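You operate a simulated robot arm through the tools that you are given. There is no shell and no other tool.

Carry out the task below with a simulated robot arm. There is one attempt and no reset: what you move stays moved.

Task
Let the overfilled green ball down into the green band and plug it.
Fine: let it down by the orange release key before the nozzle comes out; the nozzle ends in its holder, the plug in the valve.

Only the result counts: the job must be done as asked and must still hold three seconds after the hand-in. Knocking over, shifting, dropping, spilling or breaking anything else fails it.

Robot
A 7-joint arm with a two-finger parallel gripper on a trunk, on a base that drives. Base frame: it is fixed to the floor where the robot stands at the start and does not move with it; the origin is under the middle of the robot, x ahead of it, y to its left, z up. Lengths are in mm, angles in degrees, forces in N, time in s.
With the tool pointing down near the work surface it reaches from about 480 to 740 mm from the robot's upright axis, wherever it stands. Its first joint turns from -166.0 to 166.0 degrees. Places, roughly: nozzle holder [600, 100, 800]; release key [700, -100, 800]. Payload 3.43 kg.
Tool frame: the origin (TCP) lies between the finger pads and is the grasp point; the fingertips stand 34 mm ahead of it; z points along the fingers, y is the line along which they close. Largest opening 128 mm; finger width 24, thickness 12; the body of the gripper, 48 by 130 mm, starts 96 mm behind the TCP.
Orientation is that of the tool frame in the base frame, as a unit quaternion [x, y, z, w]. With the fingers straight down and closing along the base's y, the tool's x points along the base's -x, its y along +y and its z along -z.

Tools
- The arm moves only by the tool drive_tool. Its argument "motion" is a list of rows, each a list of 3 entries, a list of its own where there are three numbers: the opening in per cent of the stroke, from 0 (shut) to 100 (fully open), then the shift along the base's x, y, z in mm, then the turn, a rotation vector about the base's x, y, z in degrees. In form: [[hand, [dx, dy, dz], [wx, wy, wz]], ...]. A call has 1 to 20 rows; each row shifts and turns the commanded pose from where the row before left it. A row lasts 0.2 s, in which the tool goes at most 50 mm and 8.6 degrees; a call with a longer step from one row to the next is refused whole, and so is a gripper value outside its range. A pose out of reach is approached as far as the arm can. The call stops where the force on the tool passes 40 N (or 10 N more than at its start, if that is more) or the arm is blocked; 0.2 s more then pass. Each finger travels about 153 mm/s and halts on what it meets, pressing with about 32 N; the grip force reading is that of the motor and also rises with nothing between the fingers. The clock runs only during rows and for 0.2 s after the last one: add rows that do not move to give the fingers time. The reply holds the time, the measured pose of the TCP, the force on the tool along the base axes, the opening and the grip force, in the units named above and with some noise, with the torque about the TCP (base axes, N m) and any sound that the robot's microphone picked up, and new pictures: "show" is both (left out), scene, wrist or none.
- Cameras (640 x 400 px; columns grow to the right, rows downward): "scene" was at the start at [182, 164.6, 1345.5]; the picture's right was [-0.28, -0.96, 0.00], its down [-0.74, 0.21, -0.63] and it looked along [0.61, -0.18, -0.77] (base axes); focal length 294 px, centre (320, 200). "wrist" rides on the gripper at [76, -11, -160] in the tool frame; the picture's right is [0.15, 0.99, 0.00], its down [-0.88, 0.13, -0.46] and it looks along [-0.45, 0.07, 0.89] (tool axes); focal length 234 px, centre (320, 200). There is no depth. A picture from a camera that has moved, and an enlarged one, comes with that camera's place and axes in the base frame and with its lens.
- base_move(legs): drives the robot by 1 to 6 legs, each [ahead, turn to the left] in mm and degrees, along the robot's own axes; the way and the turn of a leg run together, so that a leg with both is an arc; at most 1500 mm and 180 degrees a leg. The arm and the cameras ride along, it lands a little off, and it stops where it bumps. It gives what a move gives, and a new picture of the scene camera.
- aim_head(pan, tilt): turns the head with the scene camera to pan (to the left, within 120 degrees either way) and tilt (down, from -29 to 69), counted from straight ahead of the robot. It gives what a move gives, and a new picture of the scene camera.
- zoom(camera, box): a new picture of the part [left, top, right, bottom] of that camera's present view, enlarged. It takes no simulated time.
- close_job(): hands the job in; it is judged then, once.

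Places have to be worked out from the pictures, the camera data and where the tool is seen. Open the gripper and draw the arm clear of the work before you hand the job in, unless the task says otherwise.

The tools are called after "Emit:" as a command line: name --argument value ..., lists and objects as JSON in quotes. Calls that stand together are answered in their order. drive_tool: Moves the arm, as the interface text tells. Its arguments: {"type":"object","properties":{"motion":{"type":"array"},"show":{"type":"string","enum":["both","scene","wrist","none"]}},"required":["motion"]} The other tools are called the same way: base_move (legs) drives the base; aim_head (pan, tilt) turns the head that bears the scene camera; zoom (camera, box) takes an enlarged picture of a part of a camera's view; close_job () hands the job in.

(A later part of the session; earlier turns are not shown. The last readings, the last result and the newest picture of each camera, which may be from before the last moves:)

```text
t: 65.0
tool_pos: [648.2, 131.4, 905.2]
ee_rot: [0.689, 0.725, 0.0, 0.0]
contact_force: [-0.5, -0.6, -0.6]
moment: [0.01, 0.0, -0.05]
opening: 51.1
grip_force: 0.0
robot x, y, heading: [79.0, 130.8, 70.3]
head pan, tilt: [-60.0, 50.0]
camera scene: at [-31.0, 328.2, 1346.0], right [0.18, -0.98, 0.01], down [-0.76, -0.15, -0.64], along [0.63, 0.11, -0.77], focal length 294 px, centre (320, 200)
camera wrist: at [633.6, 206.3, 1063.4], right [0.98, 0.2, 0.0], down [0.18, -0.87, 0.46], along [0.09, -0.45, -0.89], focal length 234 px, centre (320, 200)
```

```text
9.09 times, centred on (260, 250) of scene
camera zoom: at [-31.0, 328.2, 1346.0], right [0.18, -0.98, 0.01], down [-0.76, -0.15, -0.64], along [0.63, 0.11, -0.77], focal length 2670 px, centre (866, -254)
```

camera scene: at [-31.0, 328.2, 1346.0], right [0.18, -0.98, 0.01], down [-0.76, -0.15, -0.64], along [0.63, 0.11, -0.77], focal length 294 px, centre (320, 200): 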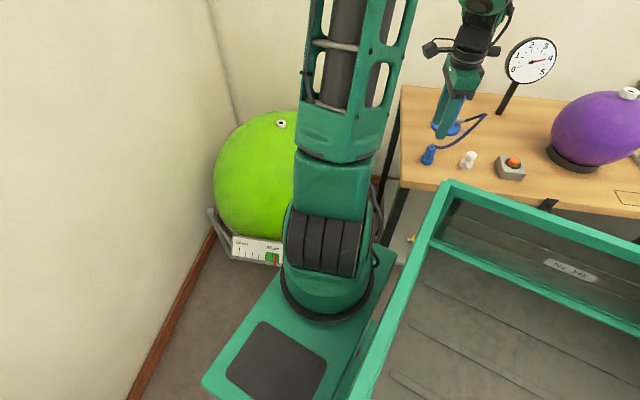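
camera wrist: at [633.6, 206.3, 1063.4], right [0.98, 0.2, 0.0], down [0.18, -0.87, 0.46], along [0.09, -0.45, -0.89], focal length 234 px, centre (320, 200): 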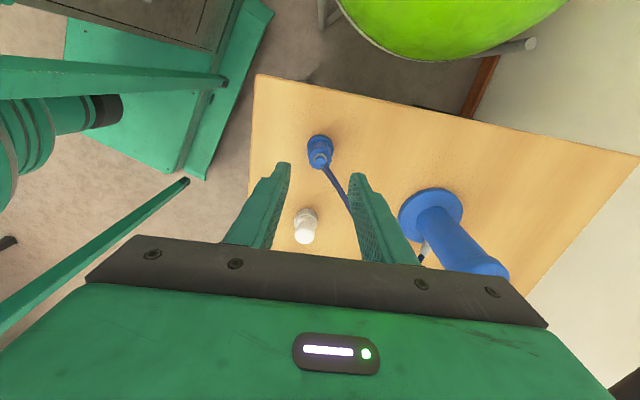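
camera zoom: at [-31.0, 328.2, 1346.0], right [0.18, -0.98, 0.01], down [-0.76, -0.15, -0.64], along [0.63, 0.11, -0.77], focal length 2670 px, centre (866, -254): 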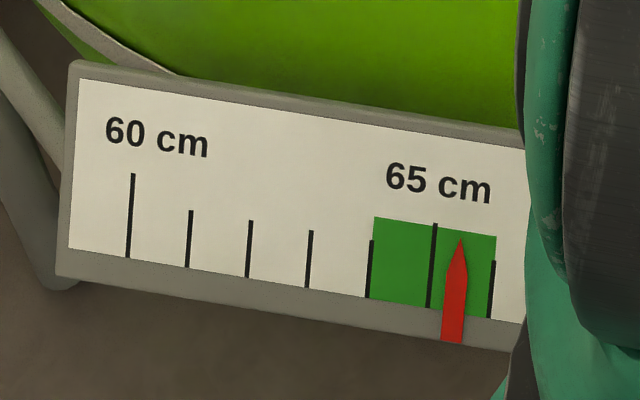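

The nozzle stands seated in its holder, and the pointer is at about 65.4, leaving ample time. Next I'll move over the plug and check alignment.

Emit:
drive_tool --motion '[[40, [1, -40, 0], [0, 0, 0]], [40, [1, -40, 0], [0, 0, 0]], [40, [0, -30, 0], [0, 0, 0]], [40, [0, 0, -20], [0, 0, 0]], [40, [0, 0, 0], [0, 0, 0]]]'

Emit:
zoom --camera "wrist" --box '[240, 110, 400, 210]'

Emit:
zoom --camera "scene" --box '[425, 110, 515, 180]'

```text
t: 66.2
tool_pos: [649.5, 22.7, 886.0]
ee_rot: [0.688, 0.726, 0.0, -0.001]
contact_force: [0.9, 0.1, 0.0]
moment: [0.02, 0.02, -0.01]
opening: 51.1
grip_force: 0.1
robot x, y, heading: [80.3, 131.8, 70.4]
head pan, tilt: [-60.0, 50.0]
camera scene: at [-31.2, 328.2, 1346.0], right [0.18, -0.98, 0.01], down [-0.76, -0.15, -0.64], along [0.63, 0.11, -0.77], focal length 294 px, centre (320, 200)
camera wrist: at [635.3, 98.1, 1044.9], right [0.98, 0.2, 0.0], down [0.18, -0.87, 0.46], along [0.09, -0.45, -0.89], focal length 234 px, centre (320, 200)
```

scene: 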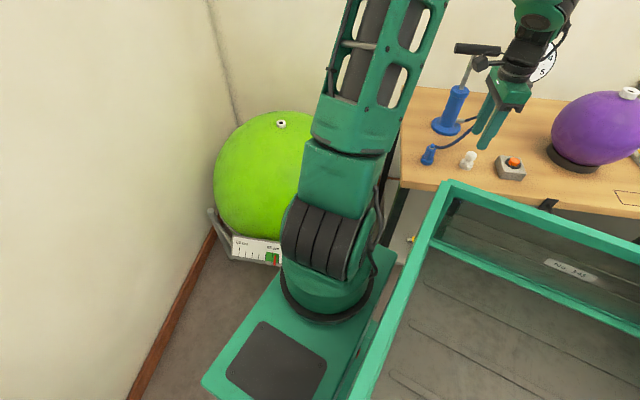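
wrist: 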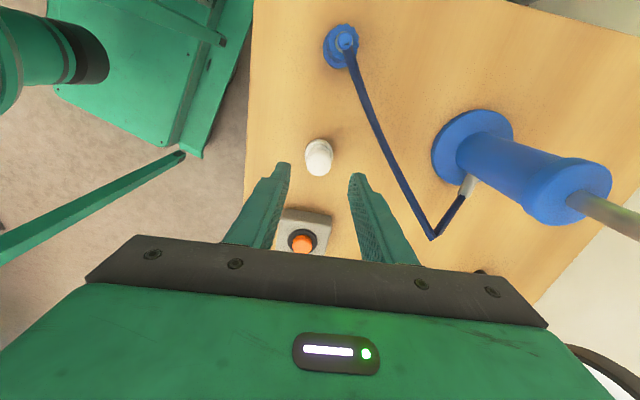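

```text
4.00 times, centred on (320, 160) of wrist
camera zoom: at [635.3, 98.1, 1044.9], right [0.98, 0.2, 0.0], down [0.18, -0.87, 0.46], along [0.09, -0.45, -0.89], focal length 937 px, centre (320, 360)
```

zoom: 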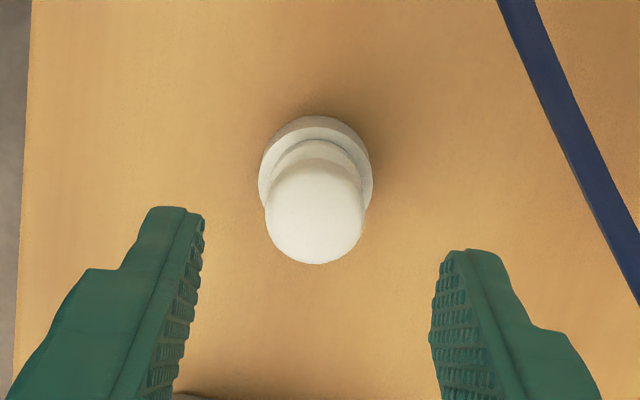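

```text
5.71 times, centred on (470, 145) of scene
camera zoom: at [-31.2, 328.2, 1346.0], right [0.18, -0.98, 0.01], down [-0.76, -0.15, -0.64], along [0.63, 0.11, -0.77], focal length 1678 px, centre (-537, 514)
```

zoom: 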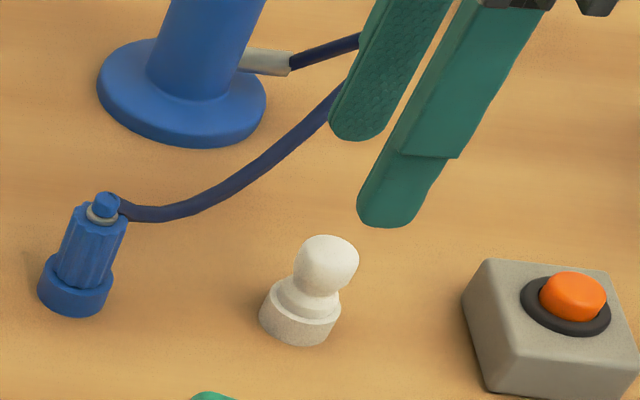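

The plug's knob is at about (650, 19.4, 801), its seat top at about z 773. I'll shift 3.5 mm in -y, descend to TCP z 822 and verify.

Emit:
drive_tool --motion '[[40, [0.5, -3.5, -20], [0, 0, 0]], [40, [0, 0, -22], [0, 0, 0]], [40, [0, 0, -14], [0, 0, 0]], [40, [0, 0, -8], [0, 0, 0]], [40, [0, 0, 0], [0, 0, 0]]]'

Emit:
zoom --camera "wrist" --box '[240, 120, 400, 220]'

Emit:
zoom --camera "scene" --box '[425, 120, 515, 190]'

```text
t: 67.5
tool_pos: [649.6, 17.6, 820.2]
ee_rot: [0.688, 0.726, 0.0, 0.0]
contact_force: [0.7, -0.3, 0.2]
moment: [0.0, 0.06, -0.03]
opening: 51.3
grip_force: 0.1
robot x, y, heading: [80.1, 134.5, 70.5]
head pan, tilt: [-60.0, 50.0]
camera scene: at [-31.2, 328.2, 1346.0], right [0.18, -0.98, 0.01], down [-0.76, -0.15, -0.64], along [0.63, 0.11, -0.77], focal length 294 px, centre (320, 200)
camera wrist: at [636.1, 93.2, 979.4], right [0.98, 0.2, 0.0], down [0.18, -0.87, 0.46], along [0.09, -0.45, -0.89], focal length 234 px, centre (320, 200)
```

scene: 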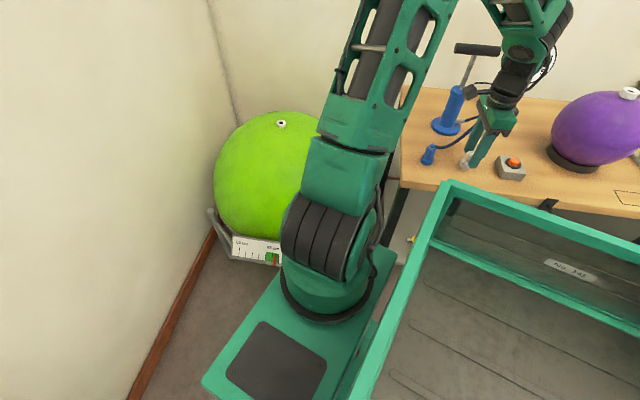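
wrist: 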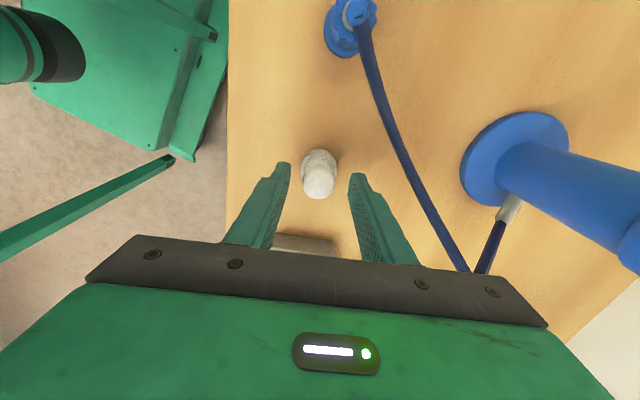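

```text
4.00 times, centred on (320, 170) of wrist
camera zoom: at [636.1, 93.2, 979.4], right [0.98, 0.2, 0.0], down [0.18, -0.87, 0.46], along [0.09, -0.45, -0.89], focal length 937 px, centre (320, 320)
```

zoom: 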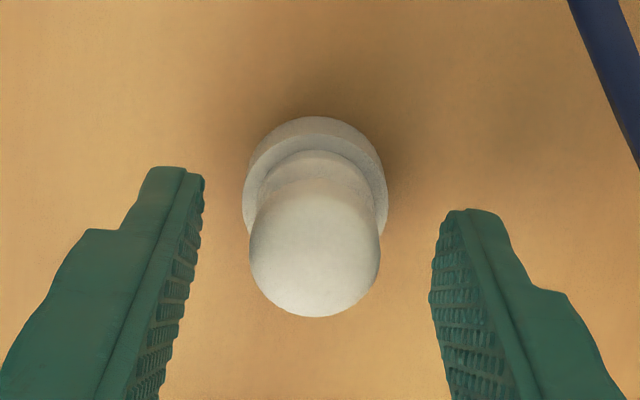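

```text
5.71 times, centred on (470, 155) of scene
camera zoom: at [-31.2, 328.2, 1346.0], right [0.18, -0.98, 0.01], down [-0.76, -0.15, -0.64], along [0.63, 0.11, -0.77], focal length 1678 px, centre (-537, 457)
```

zoom: 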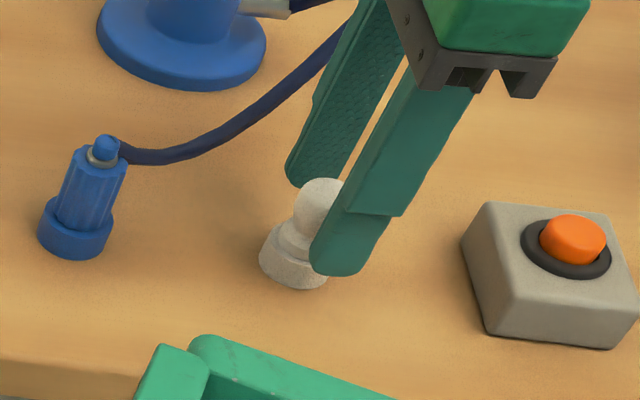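

The knob is centred, with the tips well above the seat collar. I'll shift 1 mm in y and close.

Emit:
drive_tool --motion '[[20, [0, 1, 1], [0, 0, 0]], [0, [0, 0, 0], [0, 0, 0]], [0, [0, 0, 0], [0, 0, 0]]]'

Emit:
zoom --camera "wrist" --box '[240, 120, 400, 220]'

Emit:
zoom --camera "scene" --box '[425, 120, 515, 190]'

```text
t: 68.2
tool_pos: [650.0, 17.3, 821.4]
ee_rot: [0.689, 0.725, -0.002, -0.001]
contact_force: [-12.5, -0.6, -6.9]
moment: [-0.07, 0.45, 0.03]
opening: 24.6
grip_force: 32.4
robot x, y, heading: [78.8, 131.0, 70.3]
head pan, tilt: [-60.0, 50.0]
camera scene: at [-31.4, 328.1, 1345.9], right [0.18, -0.98, 0.01], down [-0.76, -0.15, -0.64], along [0.63, 0.11, -0.77], focal length 294 px, centre (320, 200)
camera wrist: at [635.6, 93.2, 980.1], right [0.98, 0.2, 0.0], down [0.18, -0.87, 0.46], along [0.09, -0.45, -0.89], focal length 234 px, centre (320, 200)
```

scene: 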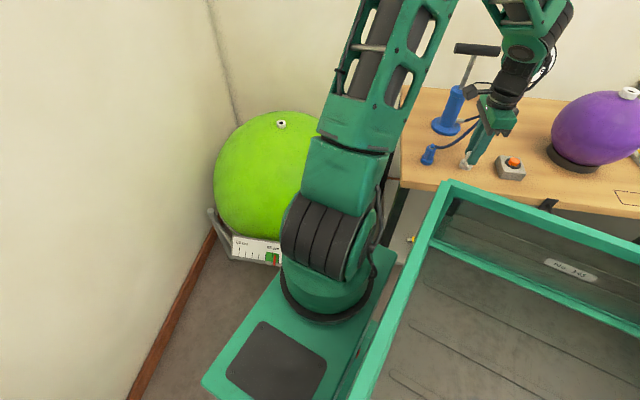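
wrist: 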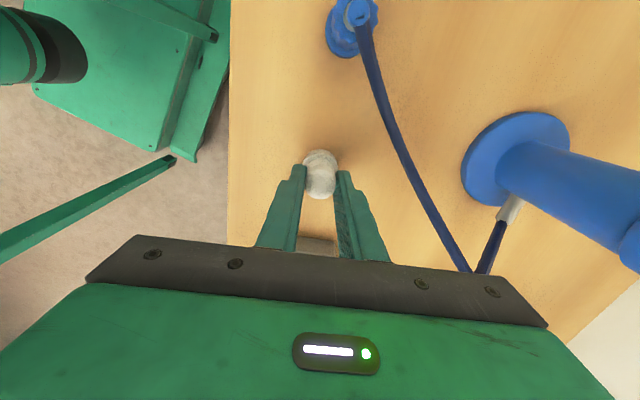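

```text
4.00 times, centred on (320, 170) of wrist
camera zoom: at [635.6, 93.2, 980.1], right [0.98, 0.2, 0.0], down [0.18, -0.87, 0.46], along [0.09, -0.45, -0.89], focal length 937 px, centre (320, 320)
```

zoom: 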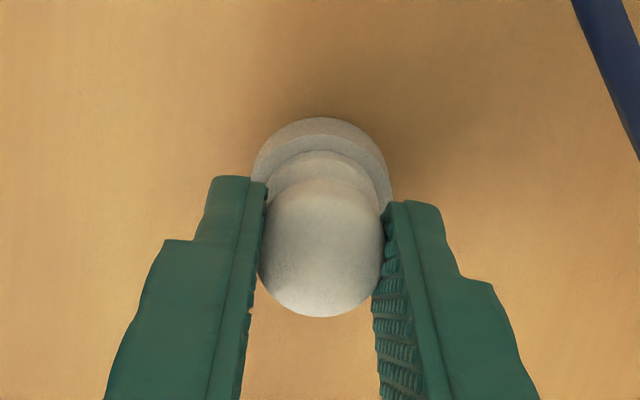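

```text
5.71 times, centred on (470, 155) of scene
camera zoom: at [-31.4, 328.1, 1345.9], right [0.18, -0.98, 0.01], down [-0.76, -0.15, -0.64], along [0.63, 0.11, -0.77], focal length 1678 px, centre (-537, 457)
```

zoom: 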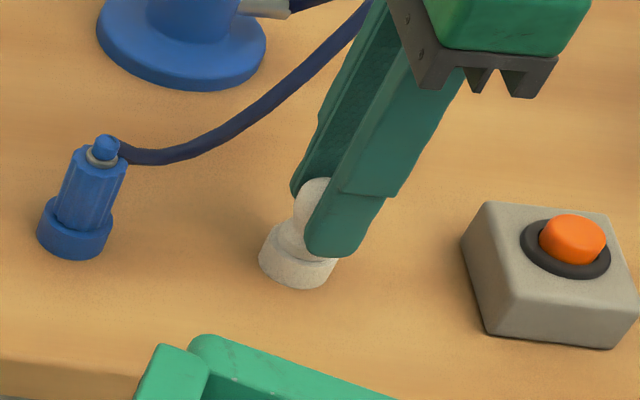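

The plug is gripped at 24.6 mm. I'll lift it out of its seat, rise clear of the nozzle and carry it above the ball's valve.

Emit:
drive_tool --motion '[[0, [0, 0, 5], [0, 0, 0]], [0, [0, 0, 8], [0, 0, 0]], [0, [0, 0, 12], [0, 0, 0]], [0, [0, 0, 20], [0, 0, 0]], [0, [0, 0, 35], [0, 0, 0]], [0, [0, 0, 35], [0, 0, 0]], [0, [14.5, 43.8, 0], [0, 0, 0]], [0, [14.5, 43.8, 0], [0, 0, 0]], [0, [14.5, 43.8, 0], [0, 0, 0]], [0, [14.5, 43.8, 0], [0, 0, 0]], [0, [14.5, 43.8, 0], [0, 0, 0]], [0, [14.5, 43.8, -6], [0, 0, 0]], [0, [14.5, 43.8, -8], [0, 0, 0]], [0, [14.5, 43.8, -8], [0, 0, 0]], [0, [14.5, 43.8, -8], [0, 0, 0]], [0, [14.5, 43.8, -10], [0, 0, 0]], [0, [14.5, 43.8, -10], [0, 0, 0]], [0, [14.5, 43.8, -10], [0, 0, 0]], [0, [14.5, 43.8, -10], [0, 0, 0]], [0, [14.5, 43.8, -10], [0, 0, 0]]]'

Emit:
zoom --camera "wrist" --box '[240, 110, 400, 210]'

Emit:
zoom --camera "scene" --box '[241, 70, 321, 140]'

Emit:
zoom --camera "scene" --box '[225, 228, 295, 272]'

Emit:
zoom --camera "scene" --box '[405, 110, 545, 200]'

```text
t: 72.5
tool_pos: [854.8, 632.8, 854.3]
ee_rot: [0.689, 0.725, 0.0, 0.0]
contact_force: [0.9, -0.3, 0.9]
moment: [0.06, 0.05, -0.01]
opening: 24.7
grip_force: 31.0
robot x, y, heading: [74.9, 130.3, 70.3]
head pan, tilt: [-60.0, 50.0]
camera scene: at [-31.4, 327.9, 1346.0], right [0.18, -0.98, 0.01], down [-0.76, -0.15, -0.64], along [0.63, 0.11, -0.77], focal length 294 px, centre (320, 200)
camera wrist: at [839.6, 707.3, 1014.3], right [0.98, 0.2, 0.0], down [0.17, -0.87, 0.46], along [0.09, -0.45, -0.89], focal length 234 px, centre (320, 200)
```

scene: 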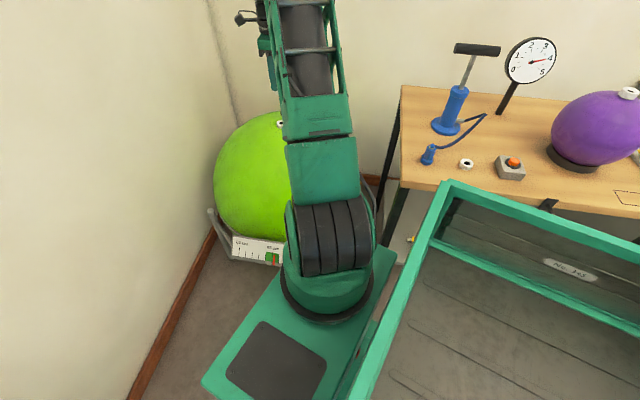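
wrist: 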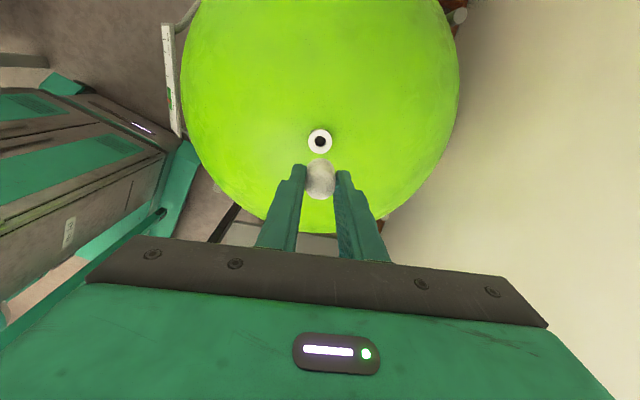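

```text
4.00 times, centred on (320, 160) of wrist
camera zoom: at [839.6, 707.3, 1014.3], right [0.98, 0.2, 0.0], down [0.17, -0.87, 0.46], along [0.09, -0.45, -0.89], focal length 937 px, centre (320, 360)
```

zoom: 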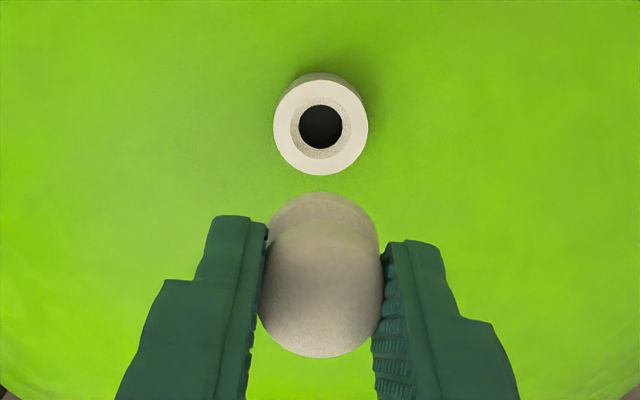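

```text
5.71 times, centred on (281, 105) of scene
camera zoom: at [-31.4, 327.9, 1346.0], right [0.18, -0.98, 0.01], down [-0.76, -0.15, -0.64], along [0.63, 0.11, -0.77], focal length 1678 px, centre (543, 743)
```

zoom: 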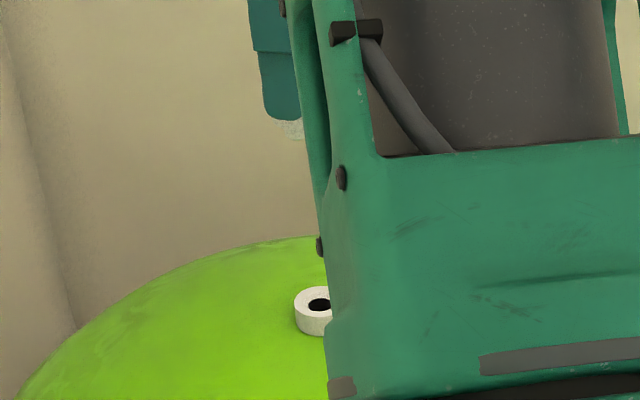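

```text
9.09 times, centred on (260, 250) of scene
camera zoom: at [-31.4, 327.9, 1346.0], right [0.18, -0.98, 0.01], down [-0.76, -0.15, -0.64], along [0.63, 0.11, -0.77], focal length 2670 px, centre (866, -254)
```

zoom: 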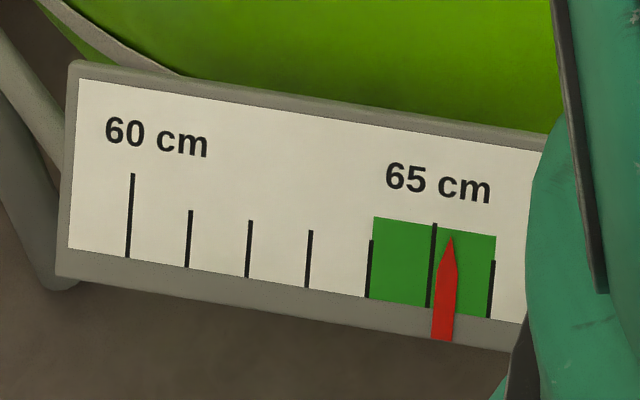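

```text
4.44 times, centred on (475, 155) of scene
camera zoom: at [-31.4, 327.9, 1346.0], right [0.18, -0.98, 0.01], down [-0.76, -0.15, -0.64], along [0.63, 0.11, -0.77], focal length 1305 px, centre (-369, 400)
```

zoom: 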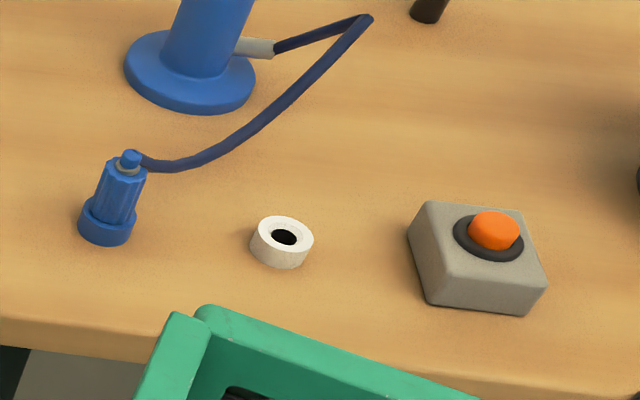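

The pointer is at about 65.25 and the plug is in hand. The valve hole lies about 1 mm +x and 1.5 mm -y of the plug axis; I'll correct that and descend to just above it.

Emit:
drive_tool --motion '[[0, [1, -1.5, -35], [0, 0, 0]], [0, [0, 0, -30], [0, 0, 0]], [0, [0, 0, -12], [0, 0, 0]], [0, [0, 0, 0], [0, 0, 0]]]'

Emit:
zoom --camera "wrist" --box '[240, 110, 400, 210]'

Emit:
zoom --camera "scene" --box '[241, 70, 321, 140]'

```text
t: 73.5
tool_pos: [853.4, 632.3, 778.1]
ee_rot: [0.689, 0.725, 0.0, 0.0]
contact_force: [0.3, -0.5, -0.1]
moment: [-0.04, -0.01, 0.0]
opening: 24.7
grip_force: 32.0
robot x, y, heading: [77.2, 134.1, 70.5]
head pan, tilt: [-60.0, 50.0]
camera scene: at [-31.1, 328.4, 1346.0], right [0.18, -0.98, 0.01], down [-0.76, -0.15, -0.64], along [0.63, 0.11, -0.77], focal length 294 px, centre (320, 200)
camera wrist: at [838.4, 708.4, 937.7], right [0.98, 0.2, 0.0], down [0.18, -0.87, 0.46], along [0.09, -0.45, -0.89], focal length 234 px, centre (320, 200)
```

scene: 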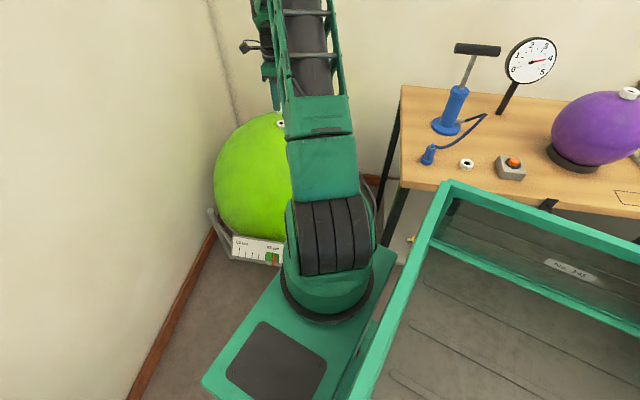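
wrist: 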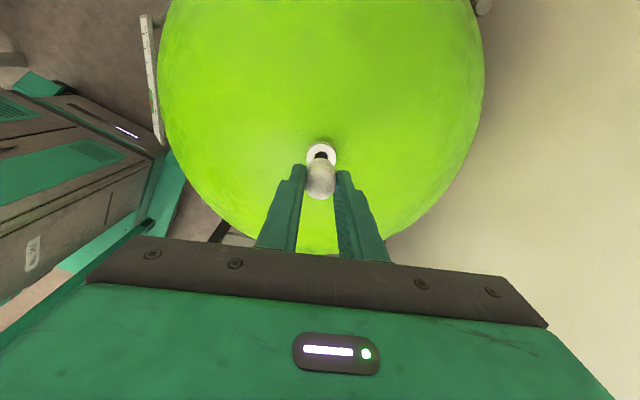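

```text
4.00 times, centred on (320, 160) of wrist
camera zoom: at [838.4, 708.4, 937.7], right [0.98, 0.2, 0.0], down [0.18, -0.87, 0.46], along [0.09, -0.45, -0.89], focal length 937 px, centre (320, 360)
```

zoom: 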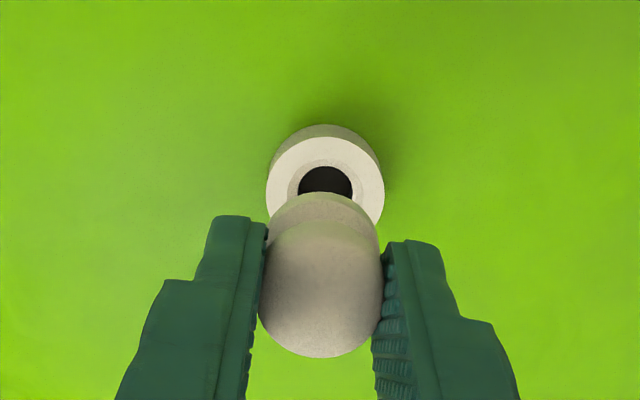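

```text
5.71 times, centred on (281, 105) of scene
camera zoom: at [-31.1, 328.4, 1346.0], right [0.18, -0.98, 0.01], down [-0.76, -0.15, -0.64], along [0.63, 0.11, -0.77], focal length 1678 px, centre (543, 743)
```

zoom: 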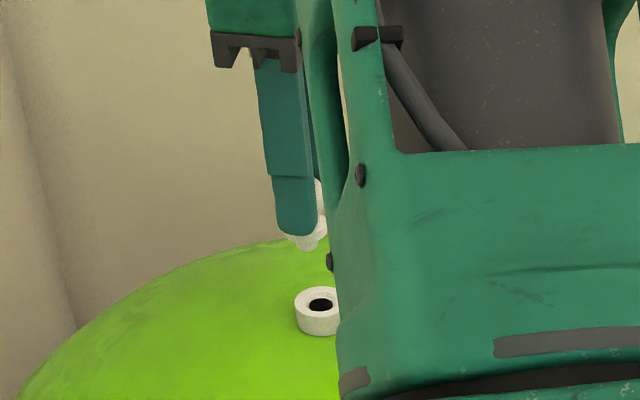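

The plug needs another ~1.8 mm in x and -1.5 mm in y. I'll apply that and lower further toward the hole.

Emit:
drive_tool --motion '[[0, [1.8, -1.5, -5], [0, 0, 0]], [0, [0, 0, -7], [0, 0, 0]], [0, [0, 0, -5], [0, 0, 0]], [0, [0, 0, 0], [0, 0, 0]]]'

Emit:
zoom --camera "wrist" --box '[240, 110, 400, 210]'

Emit:
zoom --camera "scene" --box '[256, 90, 306, 130]'

```text
t: 74.5
tool_pos: [856.6, 630.3, 759.9]
ee_rot: [0.688, 0.725, 0.0, 0.001]
contact_force: [-0.2, -0.1, -0.8]
moment: [-0.03, 0.01, -0.01]
opening: 24.5
grip_force: 31.9
robot x, y, heading: [75.8, 132.2, 70.5]
head pan, tilt: [-60.0, 50.0]
camera scene: at [-31.1, 328.4, 1346.0], right [0.18, -0.98, 0.01], down [-0.76, -0.15, -0.64], along [0.63, 0.11, -0.77], focal length 294 px, centre (320, 200)
camera wrist: at [842.1, 705.7, 918.9], right [0.98, 0.2, 0.0], down [0.18, -0.87, 0.46], along [0.09, -0.45, -0.89], focal length 234 px, centre (320, 200)
```

scene: 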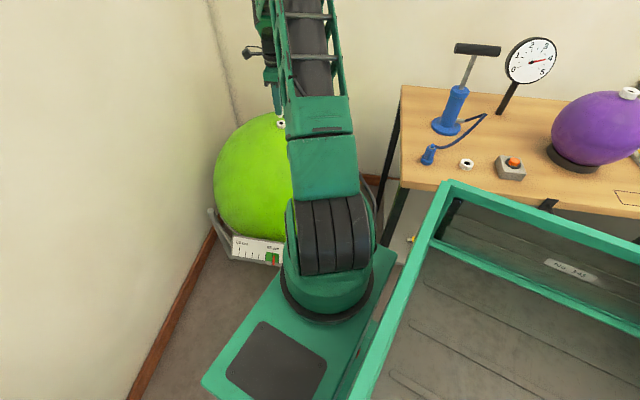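
wrist: 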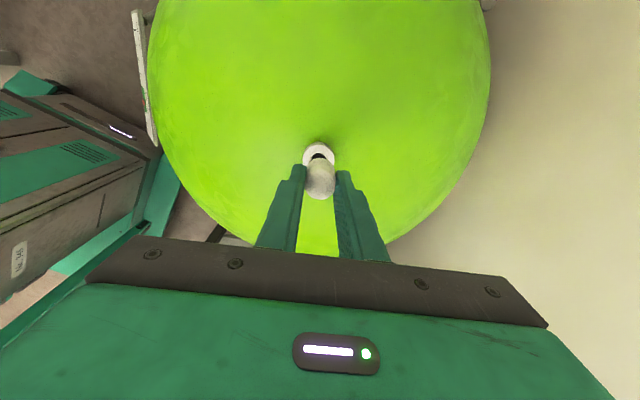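

```text
4.00 times, centred on (320, 160) of wrist
camera zoom: at [842.1, 705.7, 918.9], right [0.98, 0.2, 0.0], down [0.18, -0.87, 0.46], along [0.09, -0.45, -0.89], focal length 937 px, centre (320, 360)
```

zoom: 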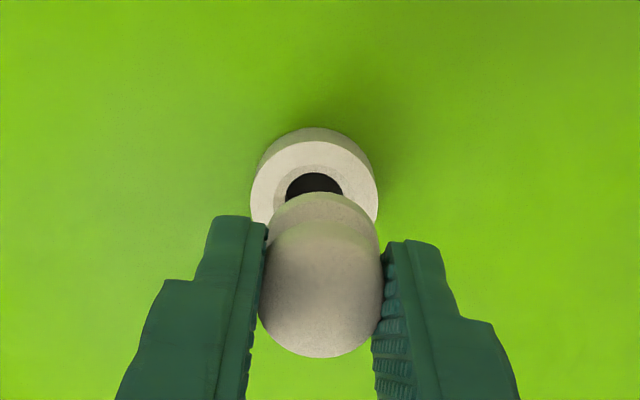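

```text
10.00 times, centred on (281, 110) of scene
camera zoom: at [-31.1, 328.4, 1346.0], right [0.18, -0.98, 0.01], down [-0.76, -0.15, -0.64], along [0.63, 0.11, -0.77], focal length 2937 px, centre (710, 1100)
```

zoom: 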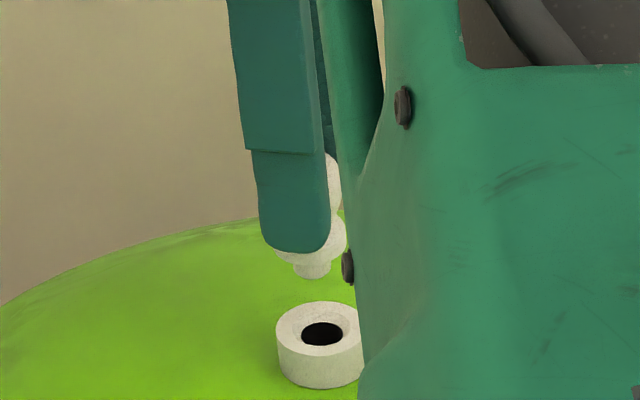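

The valve now appears 1.3 mm toward -x and 0.8 mm toward +y of the plug, so I overshot slightly. I'll correct that and lower 16 mm.

Emit:
drive_tool --motion '[[0, [-1.3, 0.8, 0], [0, 0, 0]], [0, [0, 0, -6], [0, 0, 0]], [0, [0, 0, -5], [0, 0, 0]], [0, [0, 0, -5], [0, 0, 0]], [0, [0, 0, 0], [0, 0, 0]]]'

Emit:
zoom --camera "wrist" --box '[240, 110, 400, 210]'

Emit:
zoom --camera "scene" --box '[256, 90, 306, 130]'

```text
t: 75.7
tool_pos: [856.0, 631.5, 744.0]
ee_rot: [0.688, 0.725, 0.0, 0.001]
contact_force: [-0.4, 0.2, 0.8]
moment: [-0.04, 0.01, -0.03]
opening: 24.7
grip_force: 31.6
robot x, y, heading: [79.6, 132.8, 70.5]
head pan, tilt: [-60.0, 50.0]
camera scene: at [-31.1, 328.4, 1346.0], right [0.18, -0.98, 0.01], down [-0.76, -0.15, -0.64], along [0.63, 0.11, -0.77], focal length 294 px, centre (320, 200)
camera wrist: at [841.6, 706.1, 903.8], right [0.98, 0.2, 0.0], down [0.18, -0.87, 0.46], along [0.09, -0.45, -0.89], focal length 234 px, centre (320, 200)
```

scene: 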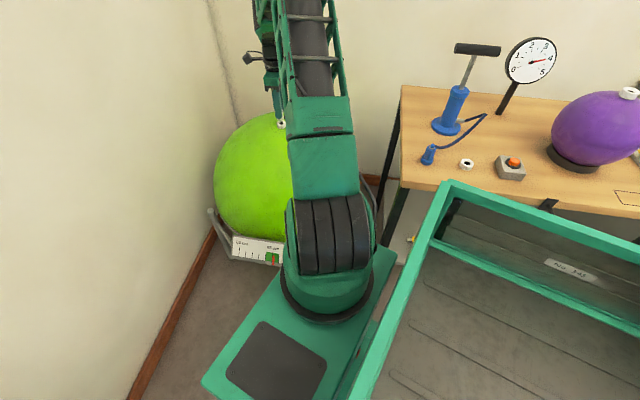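
wrist: 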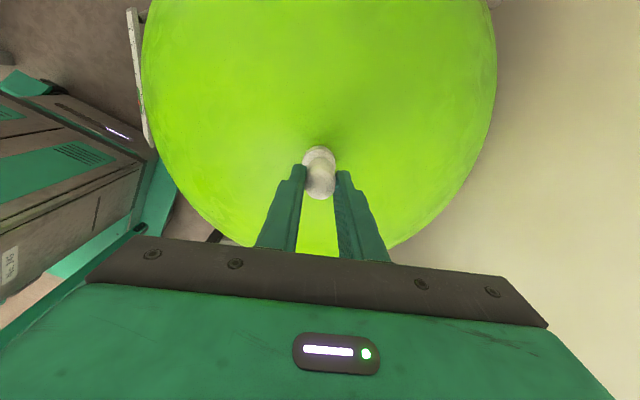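

```text
4.00 times, centred on (320, 160) of wrist
camera zoom: at [841.6, 706.1, 903.8], right [0.98, 0.2, 0.0], down [0.18, -0.87, 0.46], along [0.09, -0.45, -0.89], focal length 937 px, centre (320, 360)
```

zoom: 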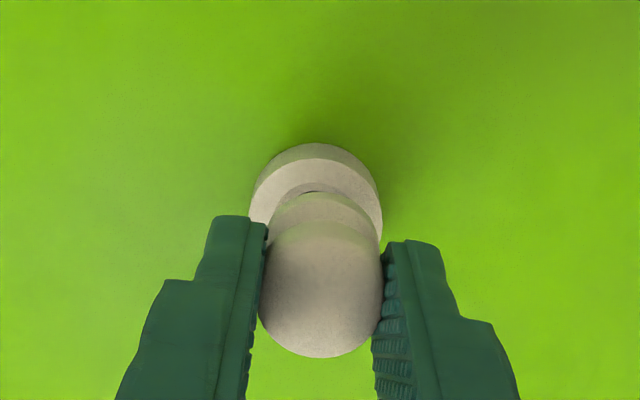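

```text
10.00 times, centred on (281, 110) of scene
camera zoom: at [-31.1, 328.4, 1346.0], right [0.18, -0.98, 0.01], down [-0.76, -0.15, -0.64], along [0.63, 0.11, -0.77], focal length 2937 px, centre (710, 1100)
```

zoom: 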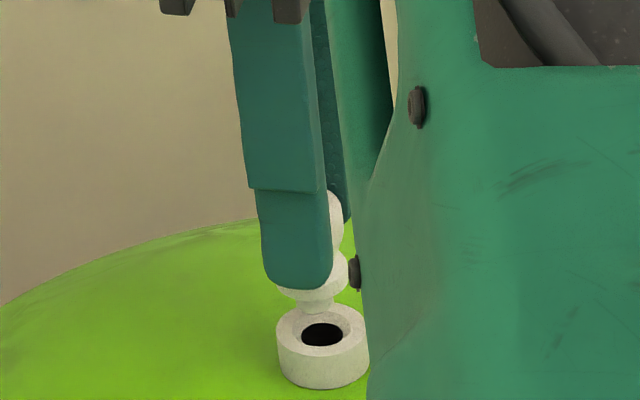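

The plug still sits about 1.2 mm toward +x and 0.8 mm toward -y, with the stem roughly 10 mm above the hole. I'll correct and lower another 10 mm.

Emit:
drive_tool --motion '[[0, [-1.2, 0.8, -2], [0, 0, 0]], [0, [0, 0, -4], [0, 0, 0]], [0, [0, 0, -4], [0, 0, 0]], [0, [0, 0, 0], [0, 0, 0]]]'

Emit:
zoom --camera "wrist" --box '[240, 110, 400, 210]'

Emit:
zoom --camera "scene" --box '[256, 90, 306, 130]'

```text
t: 76.7
tool_pos: [855.6, 631.5, 732.6]
ee_rot: [0.688, 0.726, 0.001, 0.0]
contact_force: [0.5, 0.2, -0.3]
moment: [0.02, -0.01, -0.01]
opening: 24.6
grip_force: 32.0
robot x, y, heading: [77.3, 127.3, 70.5]
head pan, tilt: [-60.0, 50.0]
camera scene: at [-31.1, 328.4, 1346.0], right [0.18, -0.98, 0.01], down [-0.76, -0.15, -0.64], along [0.63, 0.11, -0.77], focal length 294 px, centre (320, 200)
camera wrist: at [841.2, 707.4, 892.8], right [0.98, 0.2, 0.0], down [0.18, -0.87, 0.46], along [0.09, -0.45, -0.89], focal length 234 px, centre (320, 200)
```

scene: 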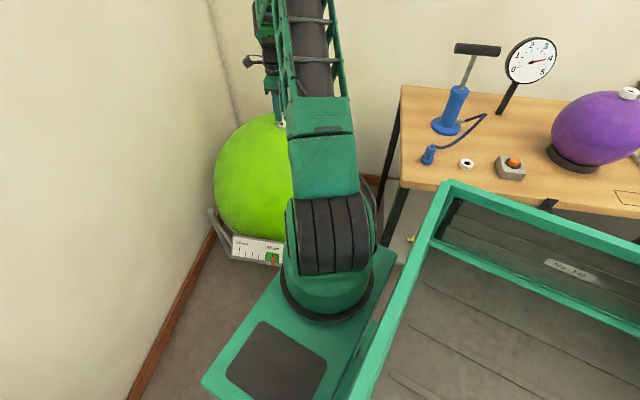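
wrist: 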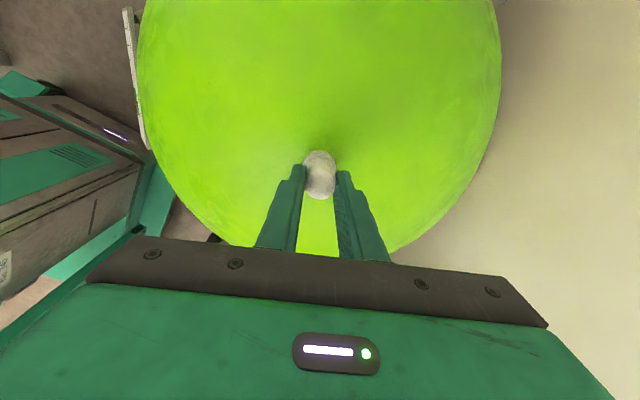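

```text
4.00 times, centred on (320, 160) of wrist
camera zoom: at [841.2, 707.4, 892.8], right [0.98, 0.2, 0.0], down [0.18, -0.87, 0.46], along [0.09, -0.45, -0.89], focal length 937 px, centre (320, 360)
```

zoom: 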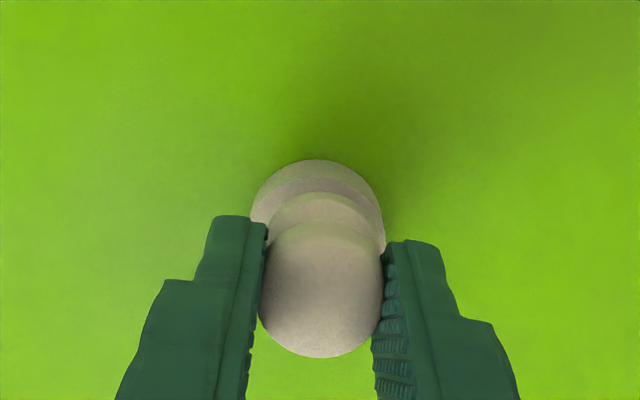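

```text
10.00 times, centred on (281, 110) of scene
camera zoom: at [-31.1, 328.4, 1346.0], right [0.18, -0.98, 0.01], down [-0.76, -0.15, -0.64], along [0.63, 0.11, -0.77], focal length 2937 px, centre (710, 1100)
```

zoom: 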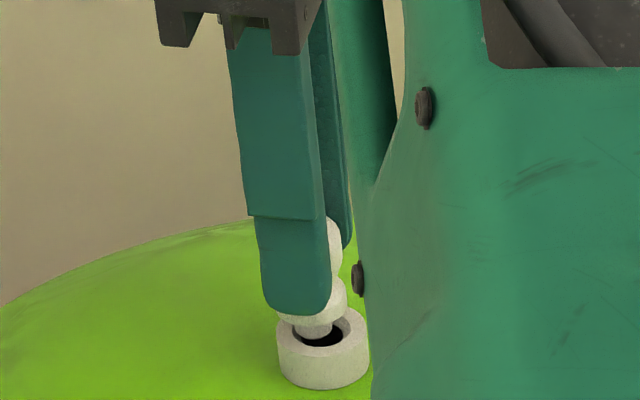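

Stem and hole are nearly level now. I'll zoom in tightly to judge the sideways offset before going in.

Emit:
zoom --camera "scene" --box '[276, 112, 300, 132]'

Emit:
zoom --camera "wrist" --box '[290, 140, 350, 178]'

```text
16.00 times, centred on (288, 122) of scene
camera zoom: at [-31.1, 328.4, 1346.0], right [0.18, -0.98, 0.01], down [-0.76, -0.15, -0.64], along [0.63, 0.11, -0.77], focal length 4700 px, centre (832, 1448)
```

zoom: 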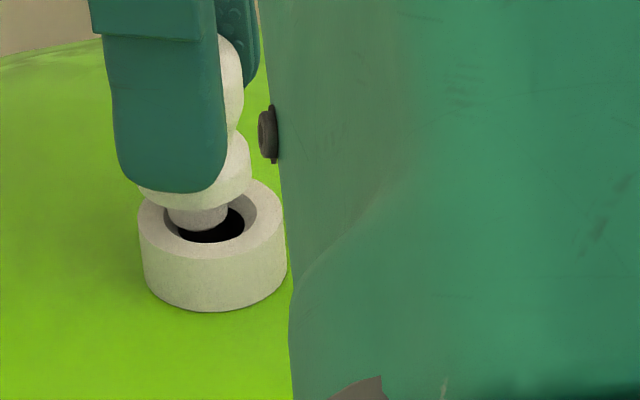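

```text
10.53 times, centred on (320, 159) of wrist
camera zoom: at [841.2, 707.4, 892.8], right [0.98, 0.2, 0.0], down [0.18, -0.87, 0.46], along [0.09, -0.45, -0.89], focal length 2465 px, centre (320, 632)
```

zoom: 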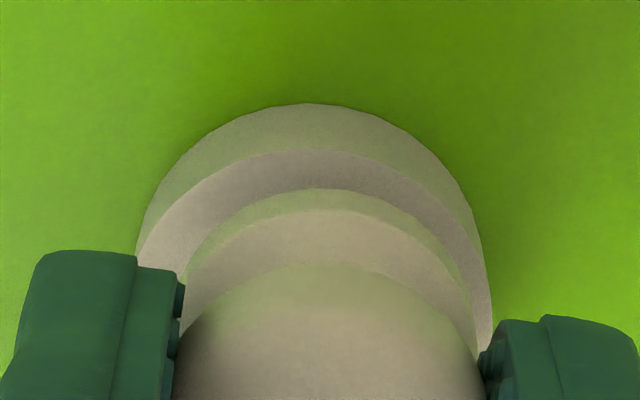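

Both views agree that the plug stands about 3.3 mm too far in +y and 0.6 mm in +x. I'll raise 2 mm, shift, and check again.

Emit:
drive_tool --motion '[[0, [-0.3, -1.6, 2], [0, 0, 0]], [0, [-0.3, -1.7, 0], [0, 0, 0]], [0, [0, 0, -2], [0, 0, 0]], [0, [0, 0, 0], [0, 0, 0]]]' --show "none"

Emit:
zoom --camera "scene" --box '[276, 112, 300, 132]'

Emit:
zoom --camera "wrist" --box '[290, 140, 350, 178]'

```text
t: 77.7
tool_pos: [853.7, 627.4, 733.9]
ee_rot: [0.688, 0.726, 0.0, 0.0]
contact_force: [0.1, 0.1, -0.3]
moment: [-0.01, 0.01, 0.0]
opening: 24.7
grip_force: 32.2
robot x, y, heading: [79.7, 134.3, 70.3]
head pan, tilt: [-60.0, 50.0]
```

```text
16.00 times, centred on (288, 122) of scene
camera zoom: at [-31.1, 328.4, 1346.0], right [0.18, -0.98, 0.01], down [-0.76, -0.15, -0.64], along [0.63, 0.11, -0.77], focal length 4700 px, centre (832, 1448)
```

zoom: 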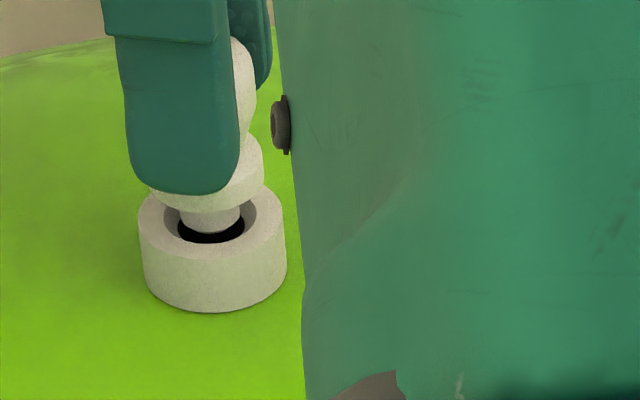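

```text
10.53 times, centred on (320, 159) of wrist
camera zoom: at [839.8, 704.0, 893.7], right [0.98, 0.2, 0.0], down [0.18, -0.87, 0.46], along [0.09, -0.45, -0.89], focal length 2465 px, centre (320, 632)
```

zoom: 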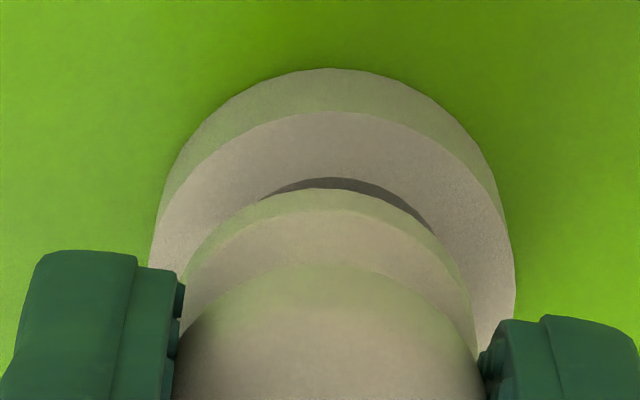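

The stem is now centred over the hole sideways, with about 0.8 mm to go in +x. I'll correct and push down in 3 mm steps.

Emit:
drive_tool --motion '[[0, [0.8, 0, -2], [0, 0, 0]], [0, [0, 0, -3], [0, 0, 0]], [0, [0, 0, -3], [0, 0, 0]], [0, [0, 0, 0], [0, 0, 0]]]' --show "none"

Emit:
zoom --camera "scene" --box '[276, 112, 300, 132]'

Emit:
zoom --camera "wrist" --box '[290, 140, 350, 178]'

```text
t: 78.7
tool_pos: [855.8, 628.8, 726.6]
ee_rot: [0.688, 0.725, 0.0, 0.0]
contact_force: [0.0, 1.0, -0.8]
moment: [-0.01, 0.03, 0.01]
opening: 24.8
grip_force: 32.0
robot x, y, heading: [79.0, 130.1, 70.5]
head pan, tilt: [-60.0, 50.0]
```

```text
16.00 times, centred on (288, 122) of scene
camera zoom: at [-31.1, 328.4, 1346.0], right [0.18, -0.98, 0.01], down [-0.76, -0.15, -0.64], along [0.63, 0.11, -0.77], focal length 4700 px, centre (832, 1448)
```

zoom: 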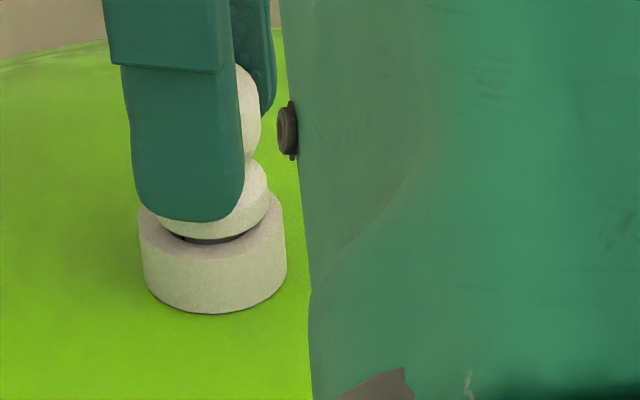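

```text
10.53 times, centred on (320, 159) of wrist
camera zoom: at [840.2, 703.6, 886.1], right [0.98, 0.2, 0.0], down [0.18, -0.87, 0.46], along [0.09, -0.45, -0.89], focal length 2465 px, centre (320, 632)
```

zoom: 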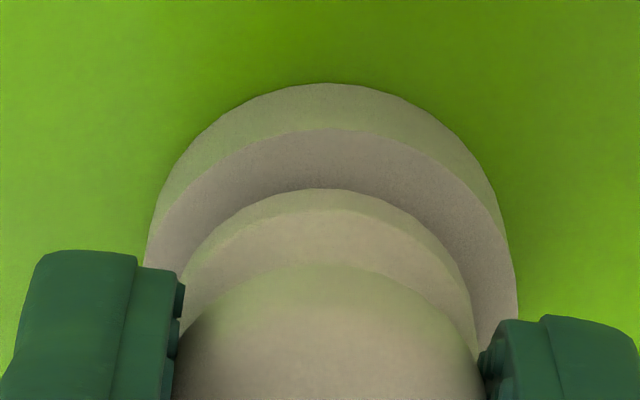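

The stem is entering the valve with no resistance and the flange is a few millimetres above the collar. I'll continue down until it presses home.

Emit:
drive_tool --motion '[[0, [0, 0, -2], [0, 0, 0]], [0, [0, 0, -2], [0, 0, 0]], [0, [0, 0, -2], [0, 0, 0]], [0, [0, 0, 0], [0, 0, 0]]]' --show "none"

Emit:
zoom --camera "scene" --box '[276, 112, 300, 132]'

Emit:
zoom --camera "wrist" --box '[290, 140, 350, 178]'

Emit:
zoom --camera "scene" --box '[225, 228, 295, 272]'

```text
t: 79.7
tool_pos: [856.0, 628.9, 722.7]
ee_rot: [0.688, 0.726, 0.003, 0.002]
contact_force: [9.7, 3.5, 25.3]
moment: [0.16, -0.29, 0.0]
opening: 24.7
grip_force: 31.7
robot x, y, heading: [79.0, 132.7, 70.6]
head pan, tilt: [-60.0, 50.0]
```

```text
16.00 times, centred on (288, 122) of scene
camera zoom: at [-31.8, 327.9, 1346.0], right [0.18, -0.98, 0.01], down [-0.76, -0.15, -0.64], along [0.63, 0.11, -0.77], focal length 4700 px, centre (832, 1448)
```

zoom: 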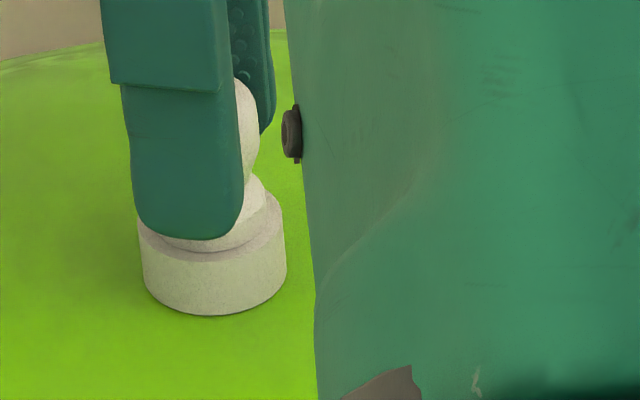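

```text
10.53 times, centred on (320, 159) of wrist
camera zoom: at [839.6, 703.7, 881.6], right [0.98, 0.2, 0.01], down [0.17, -0.87, 0.46], along [0.1, -0.45, -0.89], focal length 2465 px, centre (320, 632)
```

zoom: 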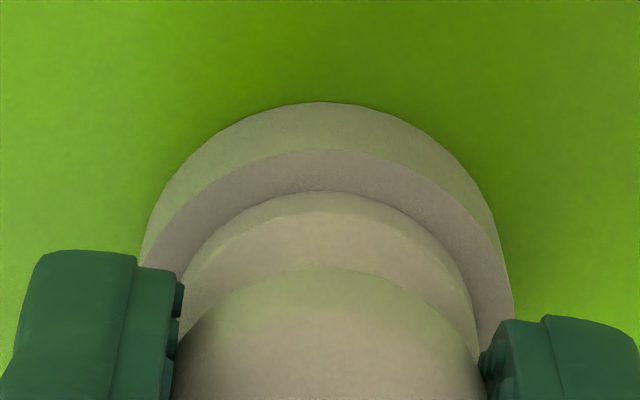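

```text
9.09 times, centred on (260, 250) of scene
camera zoom: at [-31.8, 327.9, 1346.0], right [0.18, -0.98, 0.01], down [-0.76, -0.15, -0.64], along [0.63, 0.11, -0.77], focal length 2670 px, centre (866, -254)
```

zoom: 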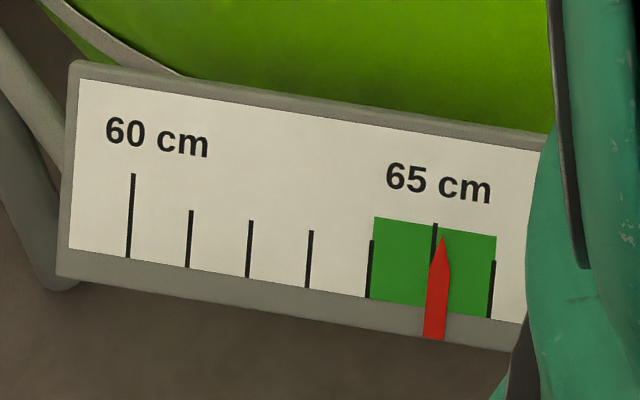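

The flange is on the collar with 25 N upward, and the pointer reads about 65.1. I'll press a little more to be sure it is home and watch whether the pointer stays still.

Emit:
drive_tool --motion '[[0, [0.5, 0, -1], [0, 0, 0]], [0, [0, 0, -1], [0, 0, 0]], [0, [0, 0, 0], [0, 0, 0]]]' --show "none"

Emit:
zoom --camera "scene" --box '[276, 112, 300, 132]'

Emit:
zoom --camera "scene" --box '[225, 228, 295, 272]'

```text
t: 80.5
tool_pos: [855.7, 629.4, 718.7]
ee_rot: [0.688, 0.726, 0.001, 0.0]
contact_force: [10.8, 0.4, 26.0]
moment: [0.05, -0.37, -0.01]
opening: 24.6
grip_force: 32.4
robot x, y, heading: [79.4, 134.3, 70.1]
head pan, tilt: [-60.0, 50.0]
```

```text
16.00 times, centred on (288, 122) of scene
camera zoom: at [-31.8, 327.8, 1346.0], right [0.18, -0.98, 0.01], down [-0.76, -0.15, -0.64], along [0.63, 0.11, -0.77], focal length 4700 px, centre (832, 1448)
```

zoom: 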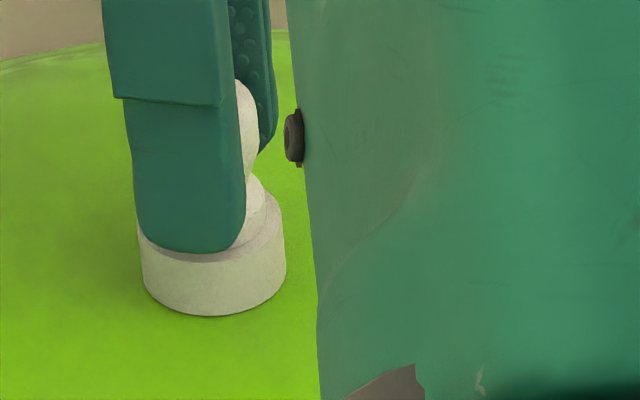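

```text
9.09 times, centred on (260, 250) of scene
camera zoom: at [-31.8, 327.8, 1346.0], right [0.18, -0.98, 0.01], down [-0.76, -0.15, -0.64], along [0.63, 0.11, -0.77], focal length 2670 px, centre (866, -254)
```

zoom: 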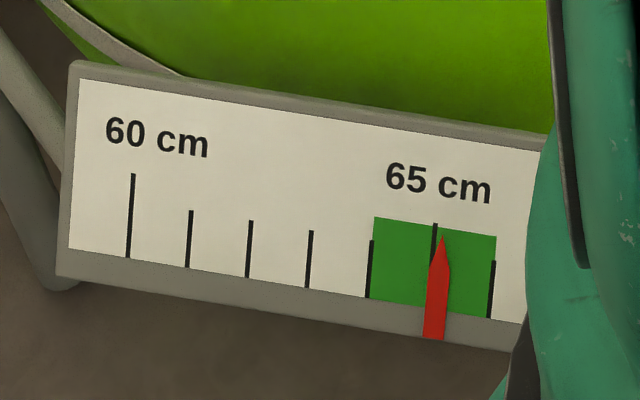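

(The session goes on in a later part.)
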